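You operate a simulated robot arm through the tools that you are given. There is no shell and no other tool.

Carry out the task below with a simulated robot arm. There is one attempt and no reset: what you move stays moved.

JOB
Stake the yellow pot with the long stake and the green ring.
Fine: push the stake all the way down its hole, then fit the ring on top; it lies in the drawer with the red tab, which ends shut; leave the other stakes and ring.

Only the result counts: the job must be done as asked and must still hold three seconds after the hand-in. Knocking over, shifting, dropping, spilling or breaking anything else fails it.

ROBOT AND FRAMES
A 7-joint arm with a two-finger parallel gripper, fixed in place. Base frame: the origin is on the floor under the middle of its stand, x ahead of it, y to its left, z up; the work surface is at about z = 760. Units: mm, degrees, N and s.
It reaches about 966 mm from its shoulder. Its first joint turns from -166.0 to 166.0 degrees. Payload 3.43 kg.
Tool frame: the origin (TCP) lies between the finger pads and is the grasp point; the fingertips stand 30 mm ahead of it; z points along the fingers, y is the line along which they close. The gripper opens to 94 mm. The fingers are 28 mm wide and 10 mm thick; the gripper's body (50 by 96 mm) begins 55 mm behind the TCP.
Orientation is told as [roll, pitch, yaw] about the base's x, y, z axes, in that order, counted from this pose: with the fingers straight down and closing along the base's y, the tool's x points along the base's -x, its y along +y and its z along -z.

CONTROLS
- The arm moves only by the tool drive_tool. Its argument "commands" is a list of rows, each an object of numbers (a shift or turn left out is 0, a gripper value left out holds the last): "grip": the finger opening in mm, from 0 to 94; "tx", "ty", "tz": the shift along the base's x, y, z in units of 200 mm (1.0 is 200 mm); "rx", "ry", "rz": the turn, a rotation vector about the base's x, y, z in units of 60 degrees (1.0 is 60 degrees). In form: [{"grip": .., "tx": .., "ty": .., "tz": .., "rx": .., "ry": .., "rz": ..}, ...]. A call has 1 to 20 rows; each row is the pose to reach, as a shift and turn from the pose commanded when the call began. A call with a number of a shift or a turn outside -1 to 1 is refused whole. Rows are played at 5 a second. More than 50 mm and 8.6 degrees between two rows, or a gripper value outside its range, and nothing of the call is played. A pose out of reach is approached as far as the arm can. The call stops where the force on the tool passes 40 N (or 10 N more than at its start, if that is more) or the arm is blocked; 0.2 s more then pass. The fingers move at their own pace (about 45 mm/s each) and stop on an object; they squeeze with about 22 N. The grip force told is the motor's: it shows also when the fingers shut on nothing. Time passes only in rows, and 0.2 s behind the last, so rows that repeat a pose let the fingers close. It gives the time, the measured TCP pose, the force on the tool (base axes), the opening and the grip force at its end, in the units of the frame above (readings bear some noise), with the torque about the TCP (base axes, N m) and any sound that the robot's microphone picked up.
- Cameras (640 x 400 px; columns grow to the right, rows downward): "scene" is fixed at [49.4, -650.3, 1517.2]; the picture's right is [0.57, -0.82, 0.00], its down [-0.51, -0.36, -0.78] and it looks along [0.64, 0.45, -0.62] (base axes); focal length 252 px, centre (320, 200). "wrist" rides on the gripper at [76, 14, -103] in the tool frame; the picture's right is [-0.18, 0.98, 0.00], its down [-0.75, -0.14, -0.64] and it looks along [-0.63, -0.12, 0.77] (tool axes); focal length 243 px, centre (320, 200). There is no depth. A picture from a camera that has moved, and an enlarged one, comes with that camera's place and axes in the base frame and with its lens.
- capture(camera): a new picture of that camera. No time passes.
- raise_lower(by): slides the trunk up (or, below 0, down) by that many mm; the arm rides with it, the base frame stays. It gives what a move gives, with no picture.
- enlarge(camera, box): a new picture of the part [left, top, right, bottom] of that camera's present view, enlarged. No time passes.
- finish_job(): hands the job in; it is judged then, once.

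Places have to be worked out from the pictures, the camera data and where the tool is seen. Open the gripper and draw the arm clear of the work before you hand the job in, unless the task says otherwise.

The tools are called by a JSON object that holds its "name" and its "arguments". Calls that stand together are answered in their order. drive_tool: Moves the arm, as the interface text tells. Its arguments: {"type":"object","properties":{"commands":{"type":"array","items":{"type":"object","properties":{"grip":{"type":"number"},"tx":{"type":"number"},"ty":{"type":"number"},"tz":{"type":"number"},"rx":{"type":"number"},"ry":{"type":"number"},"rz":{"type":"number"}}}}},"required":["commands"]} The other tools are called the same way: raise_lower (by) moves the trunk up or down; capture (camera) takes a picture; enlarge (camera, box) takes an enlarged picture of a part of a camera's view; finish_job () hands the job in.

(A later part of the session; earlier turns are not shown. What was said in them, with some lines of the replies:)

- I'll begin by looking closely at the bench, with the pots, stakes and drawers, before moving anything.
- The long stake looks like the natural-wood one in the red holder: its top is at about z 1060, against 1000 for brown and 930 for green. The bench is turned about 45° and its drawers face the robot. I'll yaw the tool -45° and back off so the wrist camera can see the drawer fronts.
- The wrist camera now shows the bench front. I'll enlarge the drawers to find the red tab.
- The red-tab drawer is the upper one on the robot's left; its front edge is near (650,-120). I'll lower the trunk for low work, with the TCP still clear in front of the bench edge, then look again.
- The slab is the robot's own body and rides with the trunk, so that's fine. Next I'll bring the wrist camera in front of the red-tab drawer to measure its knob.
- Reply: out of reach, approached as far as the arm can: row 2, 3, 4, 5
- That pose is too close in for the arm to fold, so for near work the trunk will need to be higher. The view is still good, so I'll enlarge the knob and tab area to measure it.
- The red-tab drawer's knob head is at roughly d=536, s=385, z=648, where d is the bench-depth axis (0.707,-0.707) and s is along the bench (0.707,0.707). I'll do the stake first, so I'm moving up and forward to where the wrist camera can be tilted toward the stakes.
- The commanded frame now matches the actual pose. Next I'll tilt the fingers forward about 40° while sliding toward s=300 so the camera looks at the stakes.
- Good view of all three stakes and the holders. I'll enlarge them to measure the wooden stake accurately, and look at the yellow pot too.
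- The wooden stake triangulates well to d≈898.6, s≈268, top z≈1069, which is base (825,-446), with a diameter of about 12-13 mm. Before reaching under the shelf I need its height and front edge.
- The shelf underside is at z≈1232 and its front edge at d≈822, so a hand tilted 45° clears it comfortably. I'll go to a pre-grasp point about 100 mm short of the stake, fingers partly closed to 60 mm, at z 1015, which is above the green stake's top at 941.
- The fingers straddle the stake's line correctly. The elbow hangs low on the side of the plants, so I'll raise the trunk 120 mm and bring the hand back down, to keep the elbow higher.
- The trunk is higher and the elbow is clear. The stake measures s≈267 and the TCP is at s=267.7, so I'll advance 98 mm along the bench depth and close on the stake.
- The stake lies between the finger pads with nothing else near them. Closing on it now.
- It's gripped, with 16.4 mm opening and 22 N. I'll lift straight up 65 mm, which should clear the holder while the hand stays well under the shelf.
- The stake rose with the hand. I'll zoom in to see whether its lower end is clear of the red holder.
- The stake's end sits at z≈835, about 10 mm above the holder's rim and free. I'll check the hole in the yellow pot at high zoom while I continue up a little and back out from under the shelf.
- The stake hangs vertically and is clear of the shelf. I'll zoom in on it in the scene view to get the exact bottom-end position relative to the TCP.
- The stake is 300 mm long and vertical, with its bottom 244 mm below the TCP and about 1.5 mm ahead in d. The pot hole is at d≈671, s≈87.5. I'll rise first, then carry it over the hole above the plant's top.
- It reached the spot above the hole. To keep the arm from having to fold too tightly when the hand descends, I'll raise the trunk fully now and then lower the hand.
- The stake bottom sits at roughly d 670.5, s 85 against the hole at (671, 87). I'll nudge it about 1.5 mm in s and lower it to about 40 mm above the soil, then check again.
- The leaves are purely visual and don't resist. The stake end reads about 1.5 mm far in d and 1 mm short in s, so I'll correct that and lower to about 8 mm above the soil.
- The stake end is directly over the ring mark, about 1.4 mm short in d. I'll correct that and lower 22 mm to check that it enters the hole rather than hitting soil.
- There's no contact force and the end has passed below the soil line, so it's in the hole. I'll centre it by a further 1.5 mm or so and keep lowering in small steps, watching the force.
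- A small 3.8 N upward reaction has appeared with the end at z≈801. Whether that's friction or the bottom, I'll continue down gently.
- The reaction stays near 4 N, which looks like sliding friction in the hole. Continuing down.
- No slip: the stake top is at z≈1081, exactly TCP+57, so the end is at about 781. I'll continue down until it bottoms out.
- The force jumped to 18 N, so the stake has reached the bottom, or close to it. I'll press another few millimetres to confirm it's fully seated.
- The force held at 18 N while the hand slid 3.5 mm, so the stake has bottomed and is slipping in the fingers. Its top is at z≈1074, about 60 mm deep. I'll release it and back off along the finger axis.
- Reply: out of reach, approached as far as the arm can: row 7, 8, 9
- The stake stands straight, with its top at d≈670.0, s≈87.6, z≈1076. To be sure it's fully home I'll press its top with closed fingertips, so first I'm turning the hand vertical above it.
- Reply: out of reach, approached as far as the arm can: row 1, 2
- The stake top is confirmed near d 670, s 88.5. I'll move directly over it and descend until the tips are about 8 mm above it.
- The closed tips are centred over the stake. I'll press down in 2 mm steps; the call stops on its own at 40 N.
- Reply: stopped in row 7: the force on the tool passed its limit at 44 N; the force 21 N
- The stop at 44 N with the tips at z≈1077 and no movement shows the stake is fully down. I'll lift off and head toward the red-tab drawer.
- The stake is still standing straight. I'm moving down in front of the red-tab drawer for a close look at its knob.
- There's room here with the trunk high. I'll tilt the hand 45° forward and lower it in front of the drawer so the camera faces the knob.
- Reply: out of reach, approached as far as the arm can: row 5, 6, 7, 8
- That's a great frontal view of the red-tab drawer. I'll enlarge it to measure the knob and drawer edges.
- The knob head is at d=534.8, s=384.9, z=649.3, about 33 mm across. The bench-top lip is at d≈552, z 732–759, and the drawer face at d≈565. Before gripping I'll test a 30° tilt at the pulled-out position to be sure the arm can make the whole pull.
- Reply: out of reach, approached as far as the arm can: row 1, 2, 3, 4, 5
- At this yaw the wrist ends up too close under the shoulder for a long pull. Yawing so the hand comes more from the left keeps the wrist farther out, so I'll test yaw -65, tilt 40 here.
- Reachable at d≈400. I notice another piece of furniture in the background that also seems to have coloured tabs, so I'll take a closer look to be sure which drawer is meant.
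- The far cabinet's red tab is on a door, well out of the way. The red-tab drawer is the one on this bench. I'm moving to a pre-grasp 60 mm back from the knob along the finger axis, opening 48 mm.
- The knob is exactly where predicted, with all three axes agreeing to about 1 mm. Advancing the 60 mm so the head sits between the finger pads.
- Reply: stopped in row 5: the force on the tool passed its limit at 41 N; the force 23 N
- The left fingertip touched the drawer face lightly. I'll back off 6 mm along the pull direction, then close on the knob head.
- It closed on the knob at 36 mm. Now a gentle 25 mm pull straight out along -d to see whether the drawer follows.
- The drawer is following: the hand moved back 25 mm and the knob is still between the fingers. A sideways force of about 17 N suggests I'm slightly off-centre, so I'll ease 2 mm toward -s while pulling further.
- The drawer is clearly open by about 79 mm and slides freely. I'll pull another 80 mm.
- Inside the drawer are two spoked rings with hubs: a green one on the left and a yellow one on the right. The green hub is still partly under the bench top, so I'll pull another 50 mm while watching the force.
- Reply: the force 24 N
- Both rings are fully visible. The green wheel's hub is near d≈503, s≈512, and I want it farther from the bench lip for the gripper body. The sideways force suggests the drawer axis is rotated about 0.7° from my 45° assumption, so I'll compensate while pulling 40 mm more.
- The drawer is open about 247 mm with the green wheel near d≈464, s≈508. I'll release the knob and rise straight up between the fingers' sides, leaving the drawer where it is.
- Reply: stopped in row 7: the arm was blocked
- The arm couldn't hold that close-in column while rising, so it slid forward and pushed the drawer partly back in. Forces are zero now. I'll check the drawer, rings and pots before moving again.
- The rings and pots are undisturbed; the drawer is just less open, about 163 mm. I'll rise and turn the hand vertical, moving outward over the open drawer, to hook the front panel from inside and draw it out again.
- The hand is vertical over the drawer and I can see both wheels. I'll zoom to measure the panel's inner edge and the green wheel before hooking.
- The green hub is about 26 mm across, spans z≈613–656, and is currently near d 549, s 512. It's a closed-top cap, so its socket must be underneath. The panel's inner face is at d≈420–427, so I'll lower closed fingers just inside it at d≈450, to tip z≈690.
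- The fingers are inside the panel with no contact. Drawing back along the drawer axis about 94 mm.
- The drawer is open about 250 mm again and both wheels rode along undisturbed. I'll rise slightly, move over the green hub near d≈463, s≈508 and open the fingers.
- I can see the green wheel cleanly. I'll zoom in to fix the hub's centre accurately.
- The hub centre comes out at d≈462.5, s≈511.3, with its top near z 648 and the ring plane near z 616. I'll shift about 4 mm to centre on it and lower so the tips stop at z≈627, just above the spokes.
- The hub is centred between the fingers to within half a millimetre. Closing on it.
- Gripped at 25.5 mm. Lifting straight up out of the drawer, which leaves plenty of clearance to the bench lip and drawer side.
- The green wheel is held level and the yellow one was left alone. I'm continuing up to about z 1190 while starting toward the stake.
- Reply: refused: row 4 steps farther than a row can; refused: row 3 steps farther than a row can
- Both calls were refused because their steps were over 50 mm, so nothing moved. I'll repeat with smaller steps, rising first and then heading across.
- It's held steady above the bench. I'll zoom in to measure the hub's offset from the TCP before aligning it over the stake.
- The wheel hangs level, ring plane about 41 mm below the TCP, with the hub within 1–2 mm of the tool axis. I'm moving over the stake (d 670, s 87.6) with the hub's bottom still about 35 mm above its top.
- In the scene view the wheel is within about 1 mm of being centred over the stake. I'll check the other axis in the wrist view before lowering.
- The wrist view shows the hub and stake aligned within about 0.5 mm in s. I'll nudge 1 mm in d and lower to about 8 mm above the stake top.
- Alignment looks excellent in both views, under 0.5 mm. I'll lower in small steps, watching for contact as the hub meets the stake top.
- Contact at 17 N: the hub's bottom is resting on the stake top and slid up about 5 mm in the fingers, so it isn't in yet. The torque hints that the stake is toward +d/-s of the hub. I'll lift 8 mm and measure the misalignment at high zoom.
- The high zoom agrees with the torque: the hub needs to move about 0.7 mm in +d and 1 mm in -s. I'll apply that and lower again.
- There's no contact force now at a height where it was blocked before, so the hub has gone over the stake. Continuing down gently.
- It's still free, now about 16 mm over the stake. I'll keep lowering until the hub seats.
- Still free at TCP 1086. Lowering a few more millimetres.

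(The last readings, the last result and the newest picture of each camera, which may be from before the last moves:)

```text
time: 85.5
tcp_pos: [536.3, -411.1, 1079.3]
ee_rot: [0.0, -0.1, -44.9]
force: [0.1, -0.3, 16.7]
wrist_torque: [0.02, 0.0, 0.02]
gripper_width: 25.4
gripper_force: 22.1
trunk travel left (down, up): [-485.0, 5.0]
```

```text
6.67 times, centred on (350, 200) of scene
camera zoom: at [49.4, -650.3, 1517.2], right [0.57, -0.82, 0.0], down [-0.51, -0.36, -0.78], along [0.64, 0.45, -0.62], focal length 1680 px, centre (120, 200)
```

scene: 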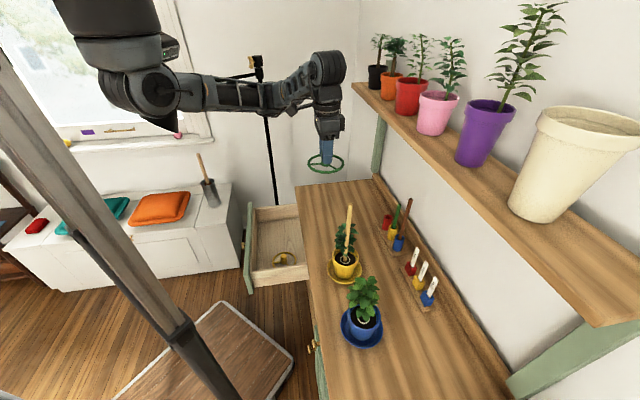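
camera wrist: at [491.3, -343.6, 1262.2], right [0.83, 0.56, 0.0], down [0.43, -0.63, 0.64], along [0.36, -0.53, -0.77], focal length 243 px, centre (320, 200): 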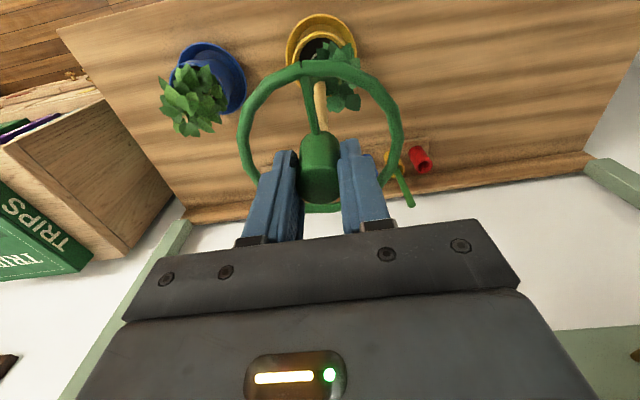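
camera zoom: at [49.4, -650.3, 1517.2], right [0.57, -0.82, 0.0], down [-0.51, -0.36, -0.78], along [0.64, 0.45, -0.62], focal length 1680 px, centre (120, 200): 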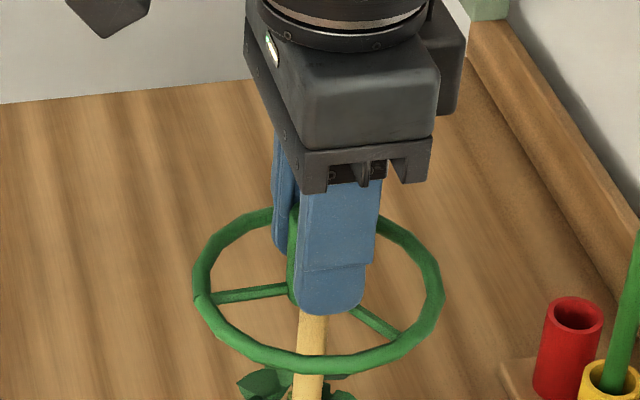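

The hub seated at 17 N with zero torque, so it's squarely on the stake. I'll open the fingers, staying inside the wheel's rim, and rise straight up.

{"name": "drive_tool", "arguments": {"commands": [{"grip": 48}, {"grip": 48}, {"grip": 48}, {"tz": 0.05}, {"tz": 0.15}, {"tz": 0.3}, {"tz": 0.45}, {"tz": 0.45}]}}

{"name": "enlarge", "arguments": {"camera": "scene", "box": [320, 170, 380, 270]}}

{"name": "capture", "arguments": {"camera": "wrist"}}

```text
time: 87.3
tcp_pos: [535.8, -411.4, 1169.4]
ee_rot: [0.0, -0.1, -45.0]
force: [-0.4, -0.4, 0.0]
wrist_torque: [0.01, -0.01, 0.03]
gripper_width: 47.9
gripper_force: 0.0
trunk travel left (down, up): [-485.0, 5.0]
```

```text
4.00 times, centred on (350, 220) of scene
camera zoom: at [49.4, -650.3, 1517.2], right [0.57, -0.82, 0.0], down [-0.51, -0.36, -0.78], along [0.64, 0.45, -0.62], focal length 1008 px, centre (200, 120)
```

zoom: 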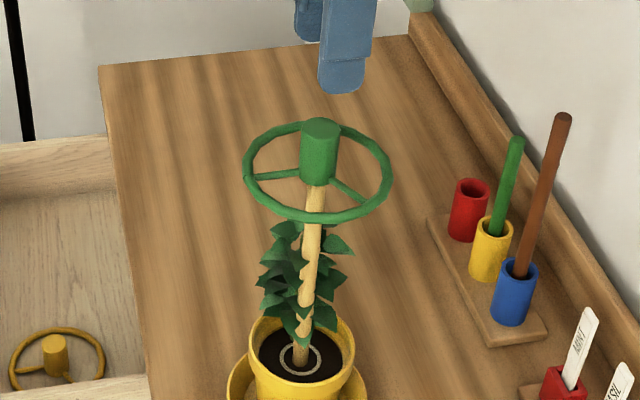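

```text
taken
camera wrist: at [492.1, -345.0, 1271.8], right [0.83, 0.56, 0.0], down [0.43, -0.63, 0.64], along [0.36, -0.53, -0.77], focal length 243 px, centre (320, 200)
```

wrist: 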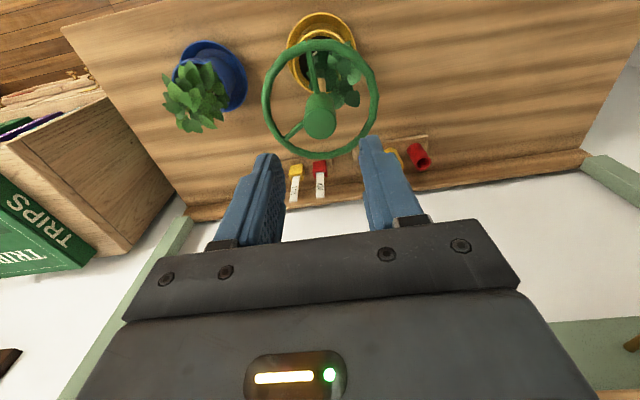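

The wheel sits level on the stake, hub top at z≈1083, so about 31–33 mm of it is over the stake. I'll close the fingers and give its top a light press to be certain it's fully home.

{"name": "drive_tool", "arguments": {"commands": [{"grip": 0}, {"grip": 0}, {"grip": 0, "tz": -0.1}, {"tz": -0.2}, {"tz": -0.25}, {"tz": -0.265}, {"tz": -0.275}, {"tz": -0.285}, {"tz": -0.295}, {"tz": -0.3}, {"tz": -0.305}, {"tz": -0.31}]}}

```text
time: 89.3
tcp_pos: [537.2, -411.1, 1113.2]
ee_rot: [-0.3, -0.6, -44.9]
force: [-0.9, -0.1, 23.7]
wrist_torque: [0.0, 0.0, -0.01]
gripper_width: 0.1
gripper_force: 22.3
trunk travel left (down, up): [-485.0, 5.0]
stopped in row 9: the force on the tool passed its limit at 45 N (the readings are from after the stop); the commanded pose is now the measured one
```

It held against 45 N with the hub top unmoved at z≈1083, so the ring is firmly on. Now I'll lift away and go around to the front of the open drawer to push it shut.

{"name": "drive_tool", "arguments": {"commands": [{"grip": 0, "tz": 0.15}, {"tz": 0.35}, {"tx": 0.0, "ty": 0.15, "tz": 0.4}, {"tx": 0.02, "ty": 0.35, "tz": 0.4}, {"tx": 0.05, "ty": 0.57, "tz": 0.4}, {"tx": 0.08, "ty": 0.79, "tz": 0.35}, {"tx": 0.1, "ty": 1.0, "tz": 0.3}, {"tx": 0.1, "ty": 1.0, "tz": 0.3}]}}

{"name": "drive_tool", "arguments": {"commands": [{"grip": 0, "tx": 0.05, "ty": 0.15, "tz": -0.12}, {"tx": 0.1, "ty": 0.3, "tz": -0.26}, {"tx": 0.15, "ty": 0.46, "tz": -0.4}, {"tx": 0.2, "ty": 0.62, "tz": -0.55}, {"tx": 0.25, "ty": 0.78, "tz": -0.7}, {"tx": 0.3, "ty": 0.94, "tz": -0.85}, {"tx": 0.3, "ty": 1.0, "tz": -1.0}, {"tx": 0.3, "ty": 1.0, "tz": -1.0}]}}

{"name": "capture", "arguments": {"camera": "scene"}}

{"name": "capture", "arguments": {"camera": "wrist"}}

```text
time: 91.1
tcp_pos: [557.7, -211.5, 1171.3]
ee_rot: [-0.2, -0.3, -45.0]
force: [-0.8, -0.8, 0.1]
wrist_torque: [0.0, 0.01, 0.02]
gripper_width: 0.0
gripper_force: 21.9
trunk travel left (down, up): [-485.0, 5.0]
```

```text
time: 92.9
tcp_pos: [617.7, -15.1, 971.6]
ee_rot: [-0.4, -0.5, -45.2]
force: [0.1, 0.0, -0.7]
wrist_torque: [0.01, 0.01, 0.0]
gripper_width: 0.2
gripper_force: 21.8
trunk travel left (down, up): [-485.0, 5.0]
```

```text
taken
```

scene: 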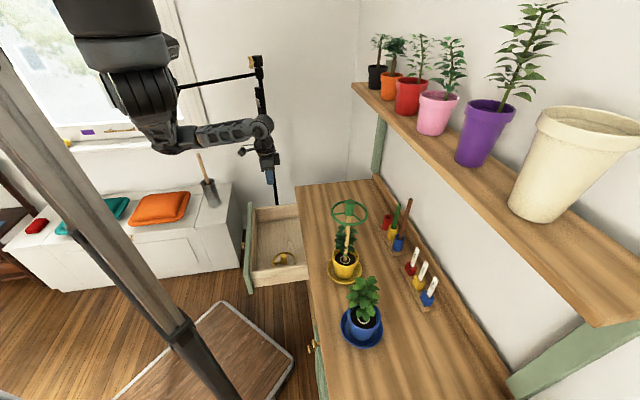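

```text
taken
camera wrist: at [573.3, 52.7, 1072.7], right [0.83, 0.56, 0.0], down [0.43, -0.63, 0.65], along [0.36, -0.54, -0.76], focal length 243 px, centre (320, 200)
```

wrist: 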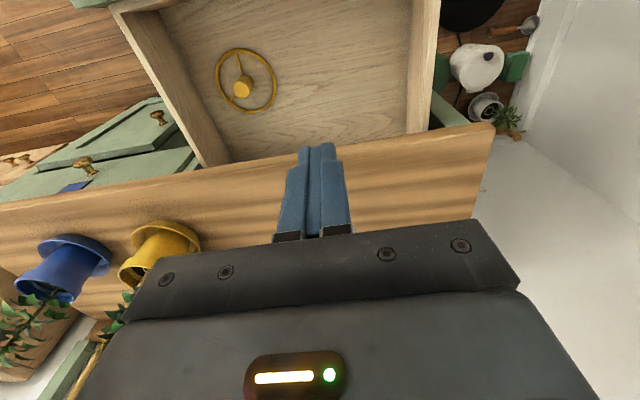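

The ring is fitted and everything stands well. I'll now swing the hand out past the drawer's front panel, tilting to 40° and yaw -65 as before, staying high.

{"name": "drive_tool", "arguments": {"commands": [{"grip": 0, "tx": -0.01, "ty": 0.12, "tz": -0.02, "rx": -0.07, "ry": -0.049, "rz": -0.041}, {"tx": -0.02, "ty": 0.24, "tz": -0.05, "rx": -0.14, "ry": -0.098, "rz": -0.081}, {"tx": -0.04, "ty": 0.37, "tz": -0.1, "rx": -0.211, "ry": -0.147, "rz": -0.122}, {"tx": -0.06, "ty": 0.5, "tz": -0.15, "rx": -0.281, "ry": -0.197, "rz": -0.164}, {"tx": -0.08, "ty": 0.62, "tz": -0.2, "rx": -0.351, "ry": -0.246, "rz": -0.205}, {"tx": -0.1, "ty": 0.73, "tz": -0.25, "rx": -0.421, "ry": -0.295, "rz": -0.246}, {"tx": -0.13, "ty": 0.82, "tz": -0.3, "rx": -0.485, "ry": -0.34, "rz": -0.283}, {"tx": -0.154, "ty": 0.888, "tz": -0.35, "rx": -0.549, "ry": -0.384, "rz": -0.32}, {"tx": -0.154, "ty": 0.888, "tz": -0.35, "rx": -0.549, "ry": -0.384, "rz": -0.32}]}}

{"name": "capture", "arguments": {"camera": "scene"}}

{"name": "capture", "arguments": {"camera": "wrist"}}

```text
time: 94.9
tcp_pos: [585.8, 166.6, 901.2]
ee_rot: [0.0, -40.3, -64.9]
force: [0.5, 0.2, 0.1]
wrist_torque: [0.03, 0.01, 0.01]
gripper_width: 0.0
gripper_force: 22.0
trunk travel left (down, up): [-485.0, 5.0]
```

```text
taken
```

scene: 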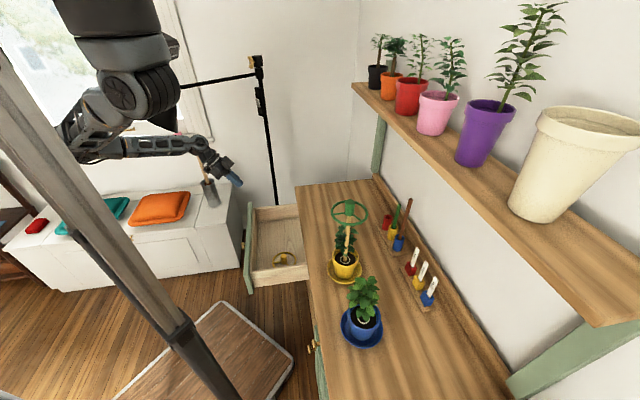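

```text
taken
camera wrist: at [547.0, 287.7, 931.1], right [0.95, 0.29, 0.12], down [-0.06, -0.2, 0.98], along [0.3, -0.94, -0.18], focal length 243 px, centre (320, 200)
```

wrist: 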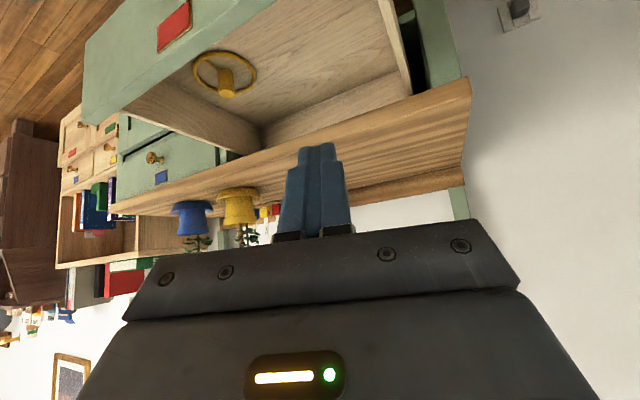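

No reach problems here. I'll move back to d≈262, clear of the panel's outer face at d≈315, and then lower to the panel's height.

{"name": "drive_tool", "arguments": {"commands": [{"grip": 0, "tx": -0.06, "ty": 0.06, "tz": 0.0}, {"tx": -0.129, "ty": 0.115, "tz": -0.05}, {"tx": -0.129, "ty": 0.115, "tz": -0.2}, {"tx": -0.129, "ty": 0.115, "tz": -0.35}, {"tx": -0.129, "ty": 0.115, "tz": -0.5}, {"tx": -0.129, "ty": 0.115, "tz": -0.5}]}}

{"name": "capture", "arguments": {"camera": "wrist"}}

{"name": "enlarge", "arguments": {"camera": "scene", "box": [190, 140, 350, 300]}}

```text
time: 96.3
tcp_pos: [560.4, 188.6, 801.1]
ee_rot: [-0.2, -40.3, -65.0]
force: [-0.5, -0.8, -0.5]
wrist_torque: [0.02, 0.01, 0.0]
gripper_width: 0.0
gripper_force: 22.0
trunk travel left (down, up): [-485.0, 5.0]
```

```text
taken
camera wrist: at [520.8, 310.0, 830.5], right [0.95, 0.29, 0.12], down [-0.06, -0.2, 0.98], along [0.3, -0.94, -0.18], focal length 243 px, centre (320, 200)
```

wrist: 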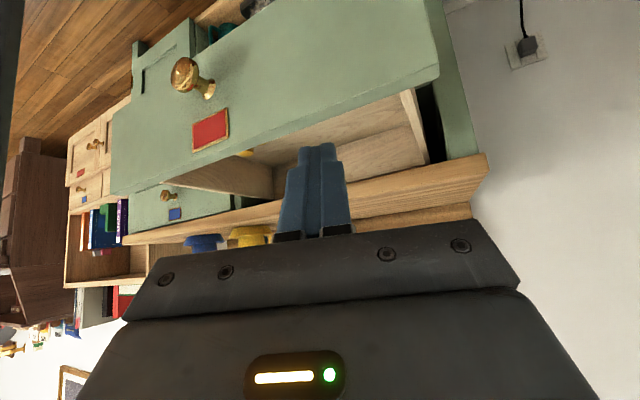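

```text
2.50 times, centred on (270, 220) of scene
camera zoom: at [49.4, -650.3, 1517.2], right [0.57, -0.82, 0.0], down [-0.51, -0.36, -0.78], along [0.64, 0.45, -0.62], focal length 630 px, centre (445, 150)
```

zoom: 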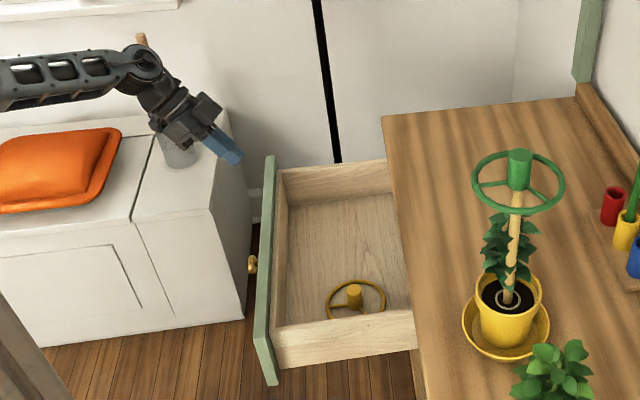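

The fingertips are in front of the panel with clearance. Lowering 110 mm to put them at mid-height of the drawer front.

{"name": "drive_tool", "arguments": {"commands": [{"grip": 0, "tz": -0.15}, {"tz": -0.3}, {"tz": -0.45}, {"tz": -0.55}, {"tz": -0.55}]}}

{"name": "capture", "arguments": {"camera": "wrist"}}

{"name": "enlarge", "arguments": {"camera": "scene", "box": [190, 140, 350, 300]}}

```text
time: 97.5
tcp_pos: [559.7, 188.5, 691.7]
ee_rot: [-0.1, -40.3, -65.1]
force: [0.0, -0.6, 0.5]
wrist_torque: [-0.02, 0.01, -0.01]
gripper_width: 0.0
gripper_force: 22.1
trunk travel left (down, up): [-485.0, 5.0]
```

```text
taken
camera wrist: at [520.6, 309.5, 720.9], right [0.95, 0.29, 0.12], down [-0.06, -0.2, 0.98], along [0.3, -0.94, -0.18], focal length 243 px, centre (320, 200)
```

wrist: 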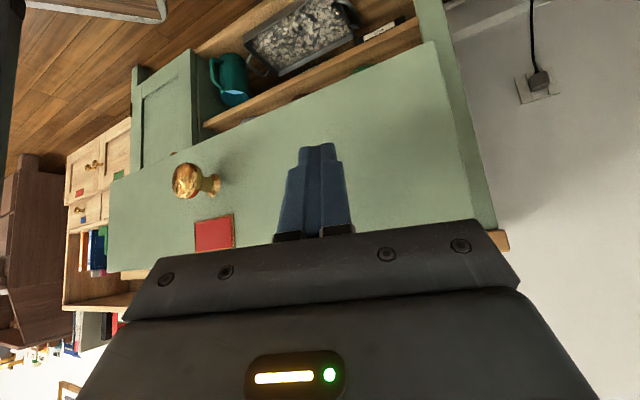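

```text
2.50 times, centred on (270, 220) of scene
camera zoom: at [49.4, -650.3, 1517.2], right [0.57, -0.82, 0.0], down [-0.51, -0.36, -0.78], along [0.64, 0.45, -0.62], focal length 630 px, centre (445, 150)
```

zoom: 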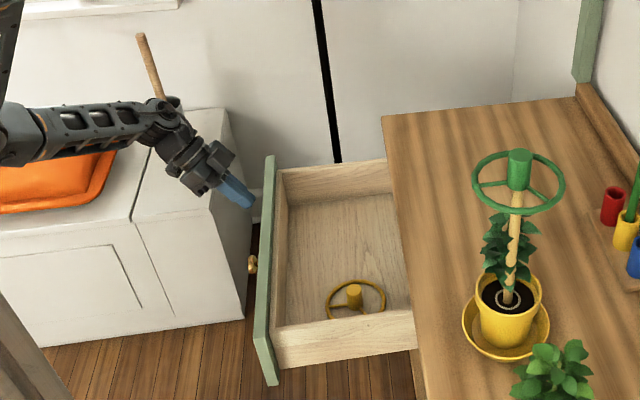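

Tips are in front of the panel at mid-height, well away from the knob. Pushing the drawer in along its axis, slowly so the yellow ring inside isn't jolted.

{"name": "drive_tool", "arguments": {"commands": [{"grip": 0, "tx": 0.042, "ty": -0.043}, {"tx": 0.084, "ty": -0.086}, {"tx": 0.126, "ty": -0.129}, {"tx": 0.168, "ty": -0.172}, {"tx": 0.21, "ty": -0.215}, {"tx": 0.252, "ty": -0.258}, {"tx": 0.294, "ty": -0.301}, {"tx": 0.336, "ty": -0.344}, {"tx": 0.378, "ty": -0.387}, {"tx": 0.42, "ty": -0.43}, {"tx": 0.462, "ty": -0.473}, {"tx": 0.504, "ty": -0.516}, {"tx": 0.546, "ty": -0.559}, {"tx": 0.588, "ty": -0.602}, {"tx": 0.63, "ty": -0.645}, {"tx": 0.63, "ty": -0.645}]}}

{"name": "capture", "arguments": {"camera": "wrist"}}

{"name": "enlarge", "arguments": {"camera": "scene", "box": [230, 140, 390, 300]}}

```text
time: 100.9
tcp_pos: [684.9, 59.2, 692.5]
ee_rot: [-0.2, -40.3, -65.0]
force: [0.3, -0.5, 0.1]
wrist_torque: [0.0, 0.05, 0.0]
gripper_width: 0.0
gripper_force: 21.4
trunk travel left (down, up): [-485.0, 5.0]
```

```text
taken
camera wrist: at [646.9, 180.7, 721.2], right [0.95, 0.29, 0.12], down [-0.06, -0.2, 0.98], along [0.3, -0.94, -0.18], focal length 243 px, centre (320, 200)
```

wrist: 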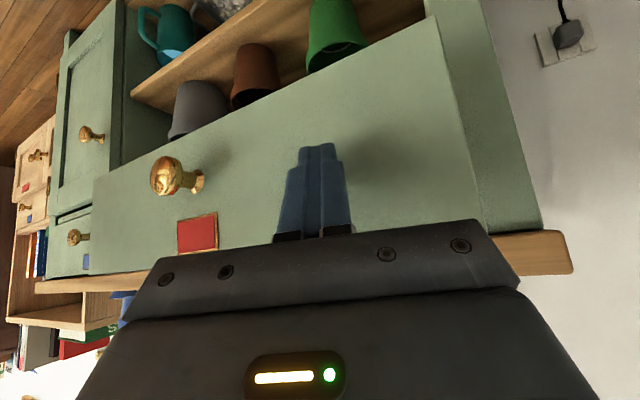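

```text
2.50 times, centred on (310, 220) of scene
camera zoom: at [49.4, -650.3, 1517.2], right [0.57, -0.82, 0.0], down [-0.51, -0.36, -0.78], along [0.64, 0.45, -0.62], focal length 630 px, centre (345, 150)
```

zoom: 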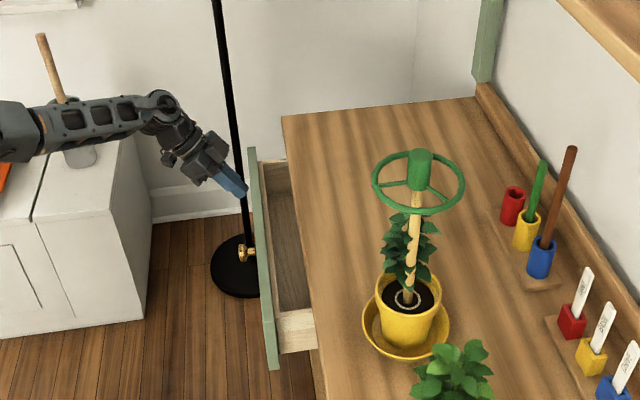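

The drawer followed; about 90 mm remains. Continuing the push more slowly toward the closed stop.

{"name": "drive_tool", "arguments": {"commands": [{"grip": 0, "tx": 0.035, "ty": -0.036}, {"tx": 0.07, "ty": -0.072}, {"tx": 0.105, "ty": -0.108}, {"tx": 0.14, "ty": -0.144}, {"tx": 0.175, "ty": -0.18}, {"tx": 0.21, "ty": -0.215}, {"tx": 0.24, "ty": -0.246}, {"tx": 0.265, "ty": -0.272}, {"tx": 0.285, "ty": -0.292}, {"tx": 0.285, "ty": -0.292}]}}

{"name": "capture", "arguments": {"camera": "wrist"}}

{"name": "enlarge", "arguments": {"camera": "scene", "box": [230, 140, 390, 300]}}

```text
time: 103.1
tcp_pos: [743.3, 1.9, 692.6]
ee_rot: [-0.1, -40.3, -64.9]
force: [-0.6, -0.1, -0.5]
wrist_torque: [-0.03, 0.0, 0.01]
gripper_width: 0.0
gripper_force: 21.8
trunk travel left (down, up): [-485.0, 5.0]
```

```text
taken
camera wrist: at [703.5, 122.6, 720.9], right [0.95, 0.29, 0.12], down [-0.06, -0.2, 0.98], along [0.3, -0.94, -0.18], focal length 243 px, centre (320, 200)
```

wrist: 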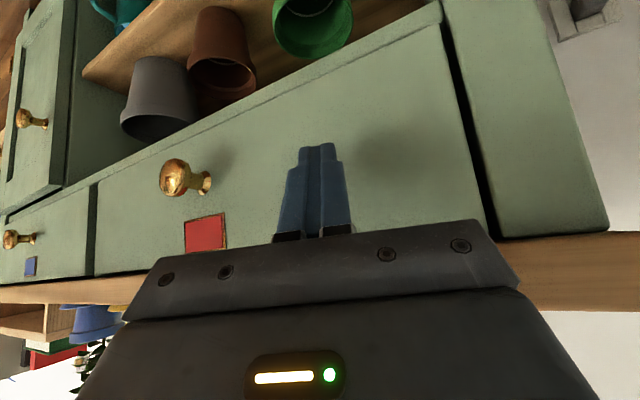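

```text
2.50 times, centred on (310, 220) of scene
camera zoom: at [49.4, -650.3, 1517.2], right [0.57, -0.82, 0.0], down [-0.51, -0.36, -0.78], along [0.64, 0.45, -0.62], focal length 630 px, centre (345, 150)
```

zoom: 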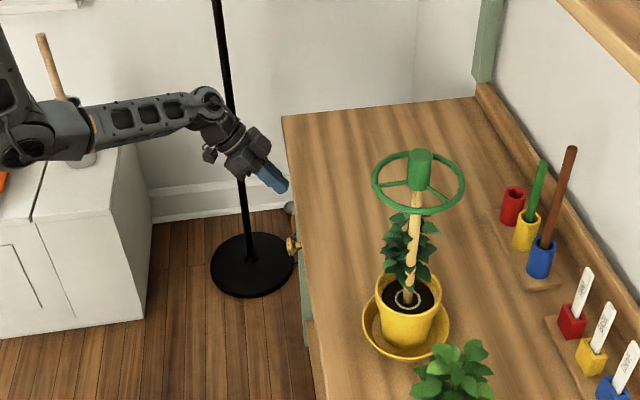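

The drawer is almost flush. I'll push on in 3 mm steps until it meets its stop.

{"name": "drive_tool", "arguments": {"commands": [{"grip": 0, "tx": 0.0105, "ty": -0.0107}, {"tx": 0.021, "ty": -0.0215}, {"tx": 0.0315, "ty": -0.0322}, {"tx": 0.042, "ty": -0.043}, {"tx": 0.0525, "ty": -0.0537}, {"tx": 0.063, "ty": -0.0645}, {"tx": 0.0735, "ty": -0.075}]}}

{"name": "capture", "arguments": {"camera": "wrist"}}

```text
time: 104.1
tcp_pos: [749.4, -3.5, 690.8]
ee_rot: [-0.4, -39.9, -65.0]
force: [-15.7, 7.2, 12.1]
wrist_torque: [-0.2, -0.02, -0.23]
gripper_width: 0.0
gripper_force: 22.0
trunk travel left (down, up): [-485.0, 5.0]
stopped in row 5: the force on the tool passed its limit at 46 N (the readings are from after the stop); the commanded pose is now the measured one
```

```text
taken
camera wrist: at [710.1, 117.7, 721.3], right [0.95, 0.28, 0.11], down [-0.05, -0.21, 0.98], along [0.3, -0.94, -0.18], focal length 243 px, centre (320, 200)
```

wrist: 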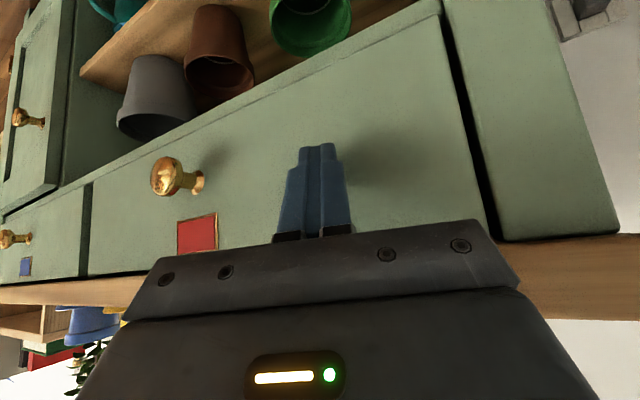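

The push stopped at 46 N, and the knob is at its original closed position (predicted pixel (165,175), seen at (165,176)). I'll back straight off and check that the drawer stays shut.

{"name": "drive_tool", "arguments": {"commands": [{"grip": 0, "tx": -0.06, "ty": 0.06}, {"tx": -0.14, "ty": 0.145}, {"tx": -0.22, "ty": 0.225}, {"tx": -0.3, "ty": 0.306}, {"tx": -0.3, "ty": 0.306}]}}

{"name": "capture", "arguments": {"camera": "wrist"}}

{"name": "capture", "arguments": {"camera": "scene"}}

```text
time: 105.3
tcp_pos: [688.8, 58.2, 690.5]
ee_rot: [-0.4, -39.8, -65.0]
force: [-0.1, 0.5, -0.5]
wrist_torque: [0.0, 0.03, -0.02]
gripper_width: 0.1
gripper_force: 22.2
trunk travel left (down, up): [-485.0, 5.0]
```

```text
taken
camera wrist: at [651.0, 178.2, 719.7], right [0.95, 0.28, 0.11], down [-0.05, -0.21, 0.98], along [0.3, -0.94, -0.18], focal length 243 px, centre (320, 200)
```

wrist: 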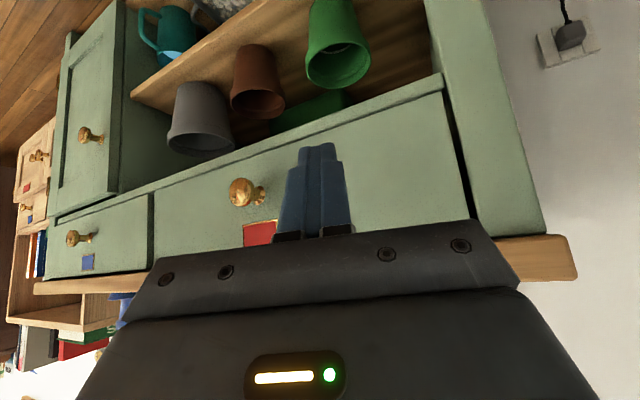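

```text
taken
```

scene: 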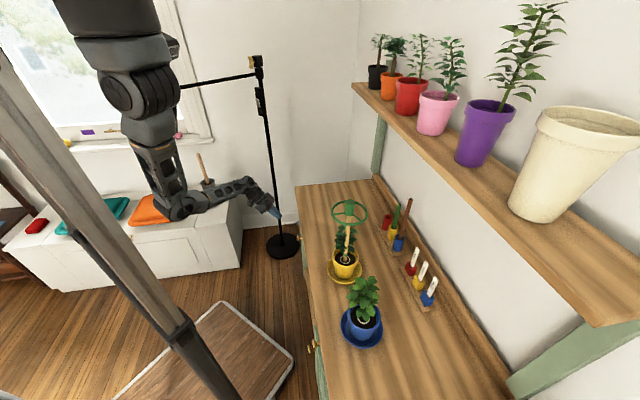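

The drawer stays shut. I'll zoom in to compare its face with the neighbouring frame and the blue drawer, and check the ring and stake once more.

{"name": "enlarge", "arguments": {"camera": "wrist", "box": [40, 120, 280, 290]}}

{"name": "enlarge", "arguments": {"camera": "wrist", "box": [380, 40, 580, 260]}}

{"name": "enlarge", "arguments": {"camera": "scene", "box": [280, 190, 400, 290]}}

```text
2.35 times, centred on (160, 205) of wrist
camera zoom: at [651.0, 178.2, 719.7], right [0.95, 0.28, 0.11], down [-0.05, -0.21, 0.98], along [0.3, -0.94, -0.18], focal length 571 px, centre (696, 188)
```

zoom: 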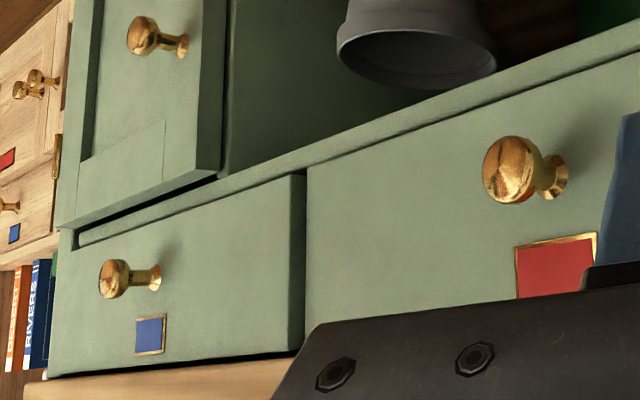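

```text
1.82 times, centred on (480, 150) of wrist
camera zoom: at [651.0, 178.2, 719.7], right [0.95, 0.28, 0.11], down [-0.05, -0.21, 0.98], along [0.3, -0.94, -0.18], focal length 441 px, centre (29, 291)
```

zoom: 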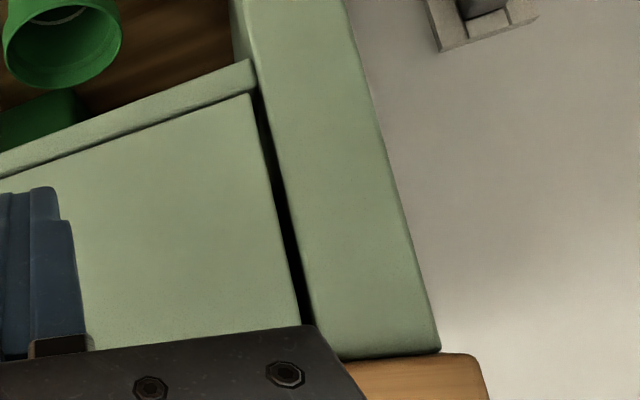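

```text
4.00 times, centred on (340, 240) of scene
camera zoom: at [49.4, -650.3, 1517.2], right [0.57, -0.82, 0.0], down [-0.51, -0.36, -0.78], along [0.64, 0.45, -0.62], focal length 1008 px, centre (240, 40)
```

zoom: 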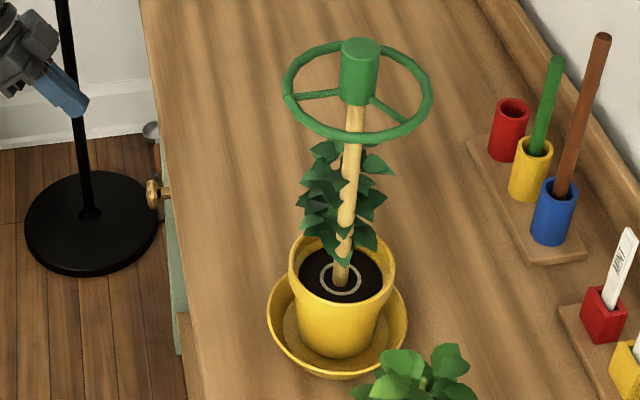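

The drawer is flush, and the wheel sits level on the stake, which stands straight in the yellow pot. The other stakes, the yellow ring and the pots weren't touched. I'll open the gripper and draw the arm up and clear.

{"name": "drive_tool", "arguments": {"commands": [{"grip": 90, "tx": -0.05, "ty": 0.05}, {"tx": -0.1, "ty": 0.12, "tz": 0.1}, {"tx": -0.1, "ty": 0.15, "tz": 0.25}, {"tx": -0.1, "ty": 0.15, "tz": 0.4}, {"tx": -0.1, "ty": 0.15, "tz": 0.55}, {"tx": -0.1, "ty": 0.15, "tz": 0.7}, {"tx": -0.1, "ty": 0.15, "tz": 0.7}, {"tx": -0.1, "ty": 0.15, "tz": 0.7}]}}

{"name": "capture", "arguments": {"camera": "scene"}}

{"name": "capture", "arguments": {"camera": "wrist"}}

```text
time: 107.1
tcp_pos: [668.7, 87.8, 831.8]
ee_rot: [-0.4, -39.9, -65.0]
force: [-0.5, -0.7, 0.3]
wrist_torque: [0.0, -0.01, -0.01]
gripper_width: 89.9
gripper_force: 0.1
trunk travel left (down, up): [-485.0, 5.0]
```

```text
taken
```

scene: 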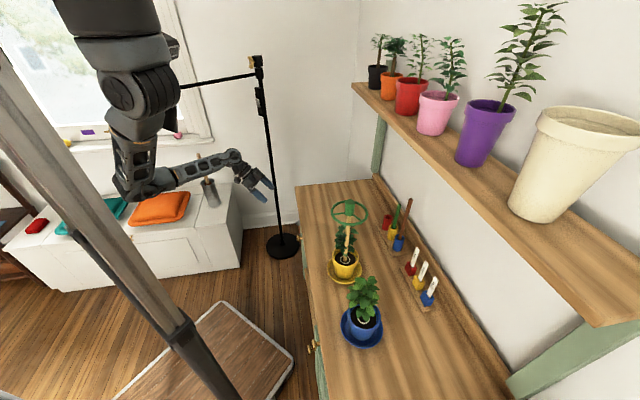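

```text
taken
camera wrist: at [630.0, 208.1, 861.2], right [0.95, 0.28, 0.11], down [-0.05, -0.21, 0.98], along [0.3, -0.94, -0.18], focal length 243 px, centre (320, 200)
```

wrist: 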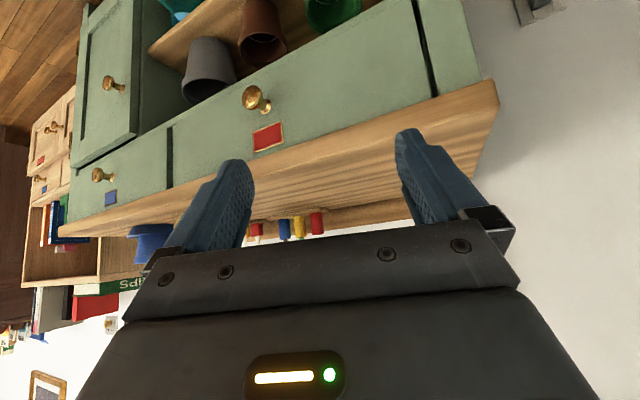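

The red-tab drawer is shut, the gripper is open and the arm is clear. The long stake is fully seated in the yellow pot with the green ring on top, so I'm handing in the job.

{"name": "finish_job", "arguments": {}}

```text
The job is handed in.
```

The yellow pot is staked: the long wooden stake is pushed all the way down its hole and the green ring is fitted on top. I've handed the job in; no verdict came back.

- **Stake:** I took the natural-wood stake from the red holder, the longest of the three at about 300 mm. It sits roughly 60 mm below the soil and didn't move when I pressed on its top with about 44 N.
- **Ring:** the first try caught on the stake's top, and a correction of about 1 mm let it slide on. It sits level and held under a 45 N press.
- **Drawer:** the red-tab drawer is shut, with its knob back at its starting position. Partway through, the arm nudged the open drawer about 85 mm back in, so I pulled it out again; both rings inside stayed upright.
- **Other items:** I didn't touch the green and brown stakes, the yellow ring or the other pots, and they look undisturbed in the last pictures.

The gripper is open and the arm is clear of the bench.
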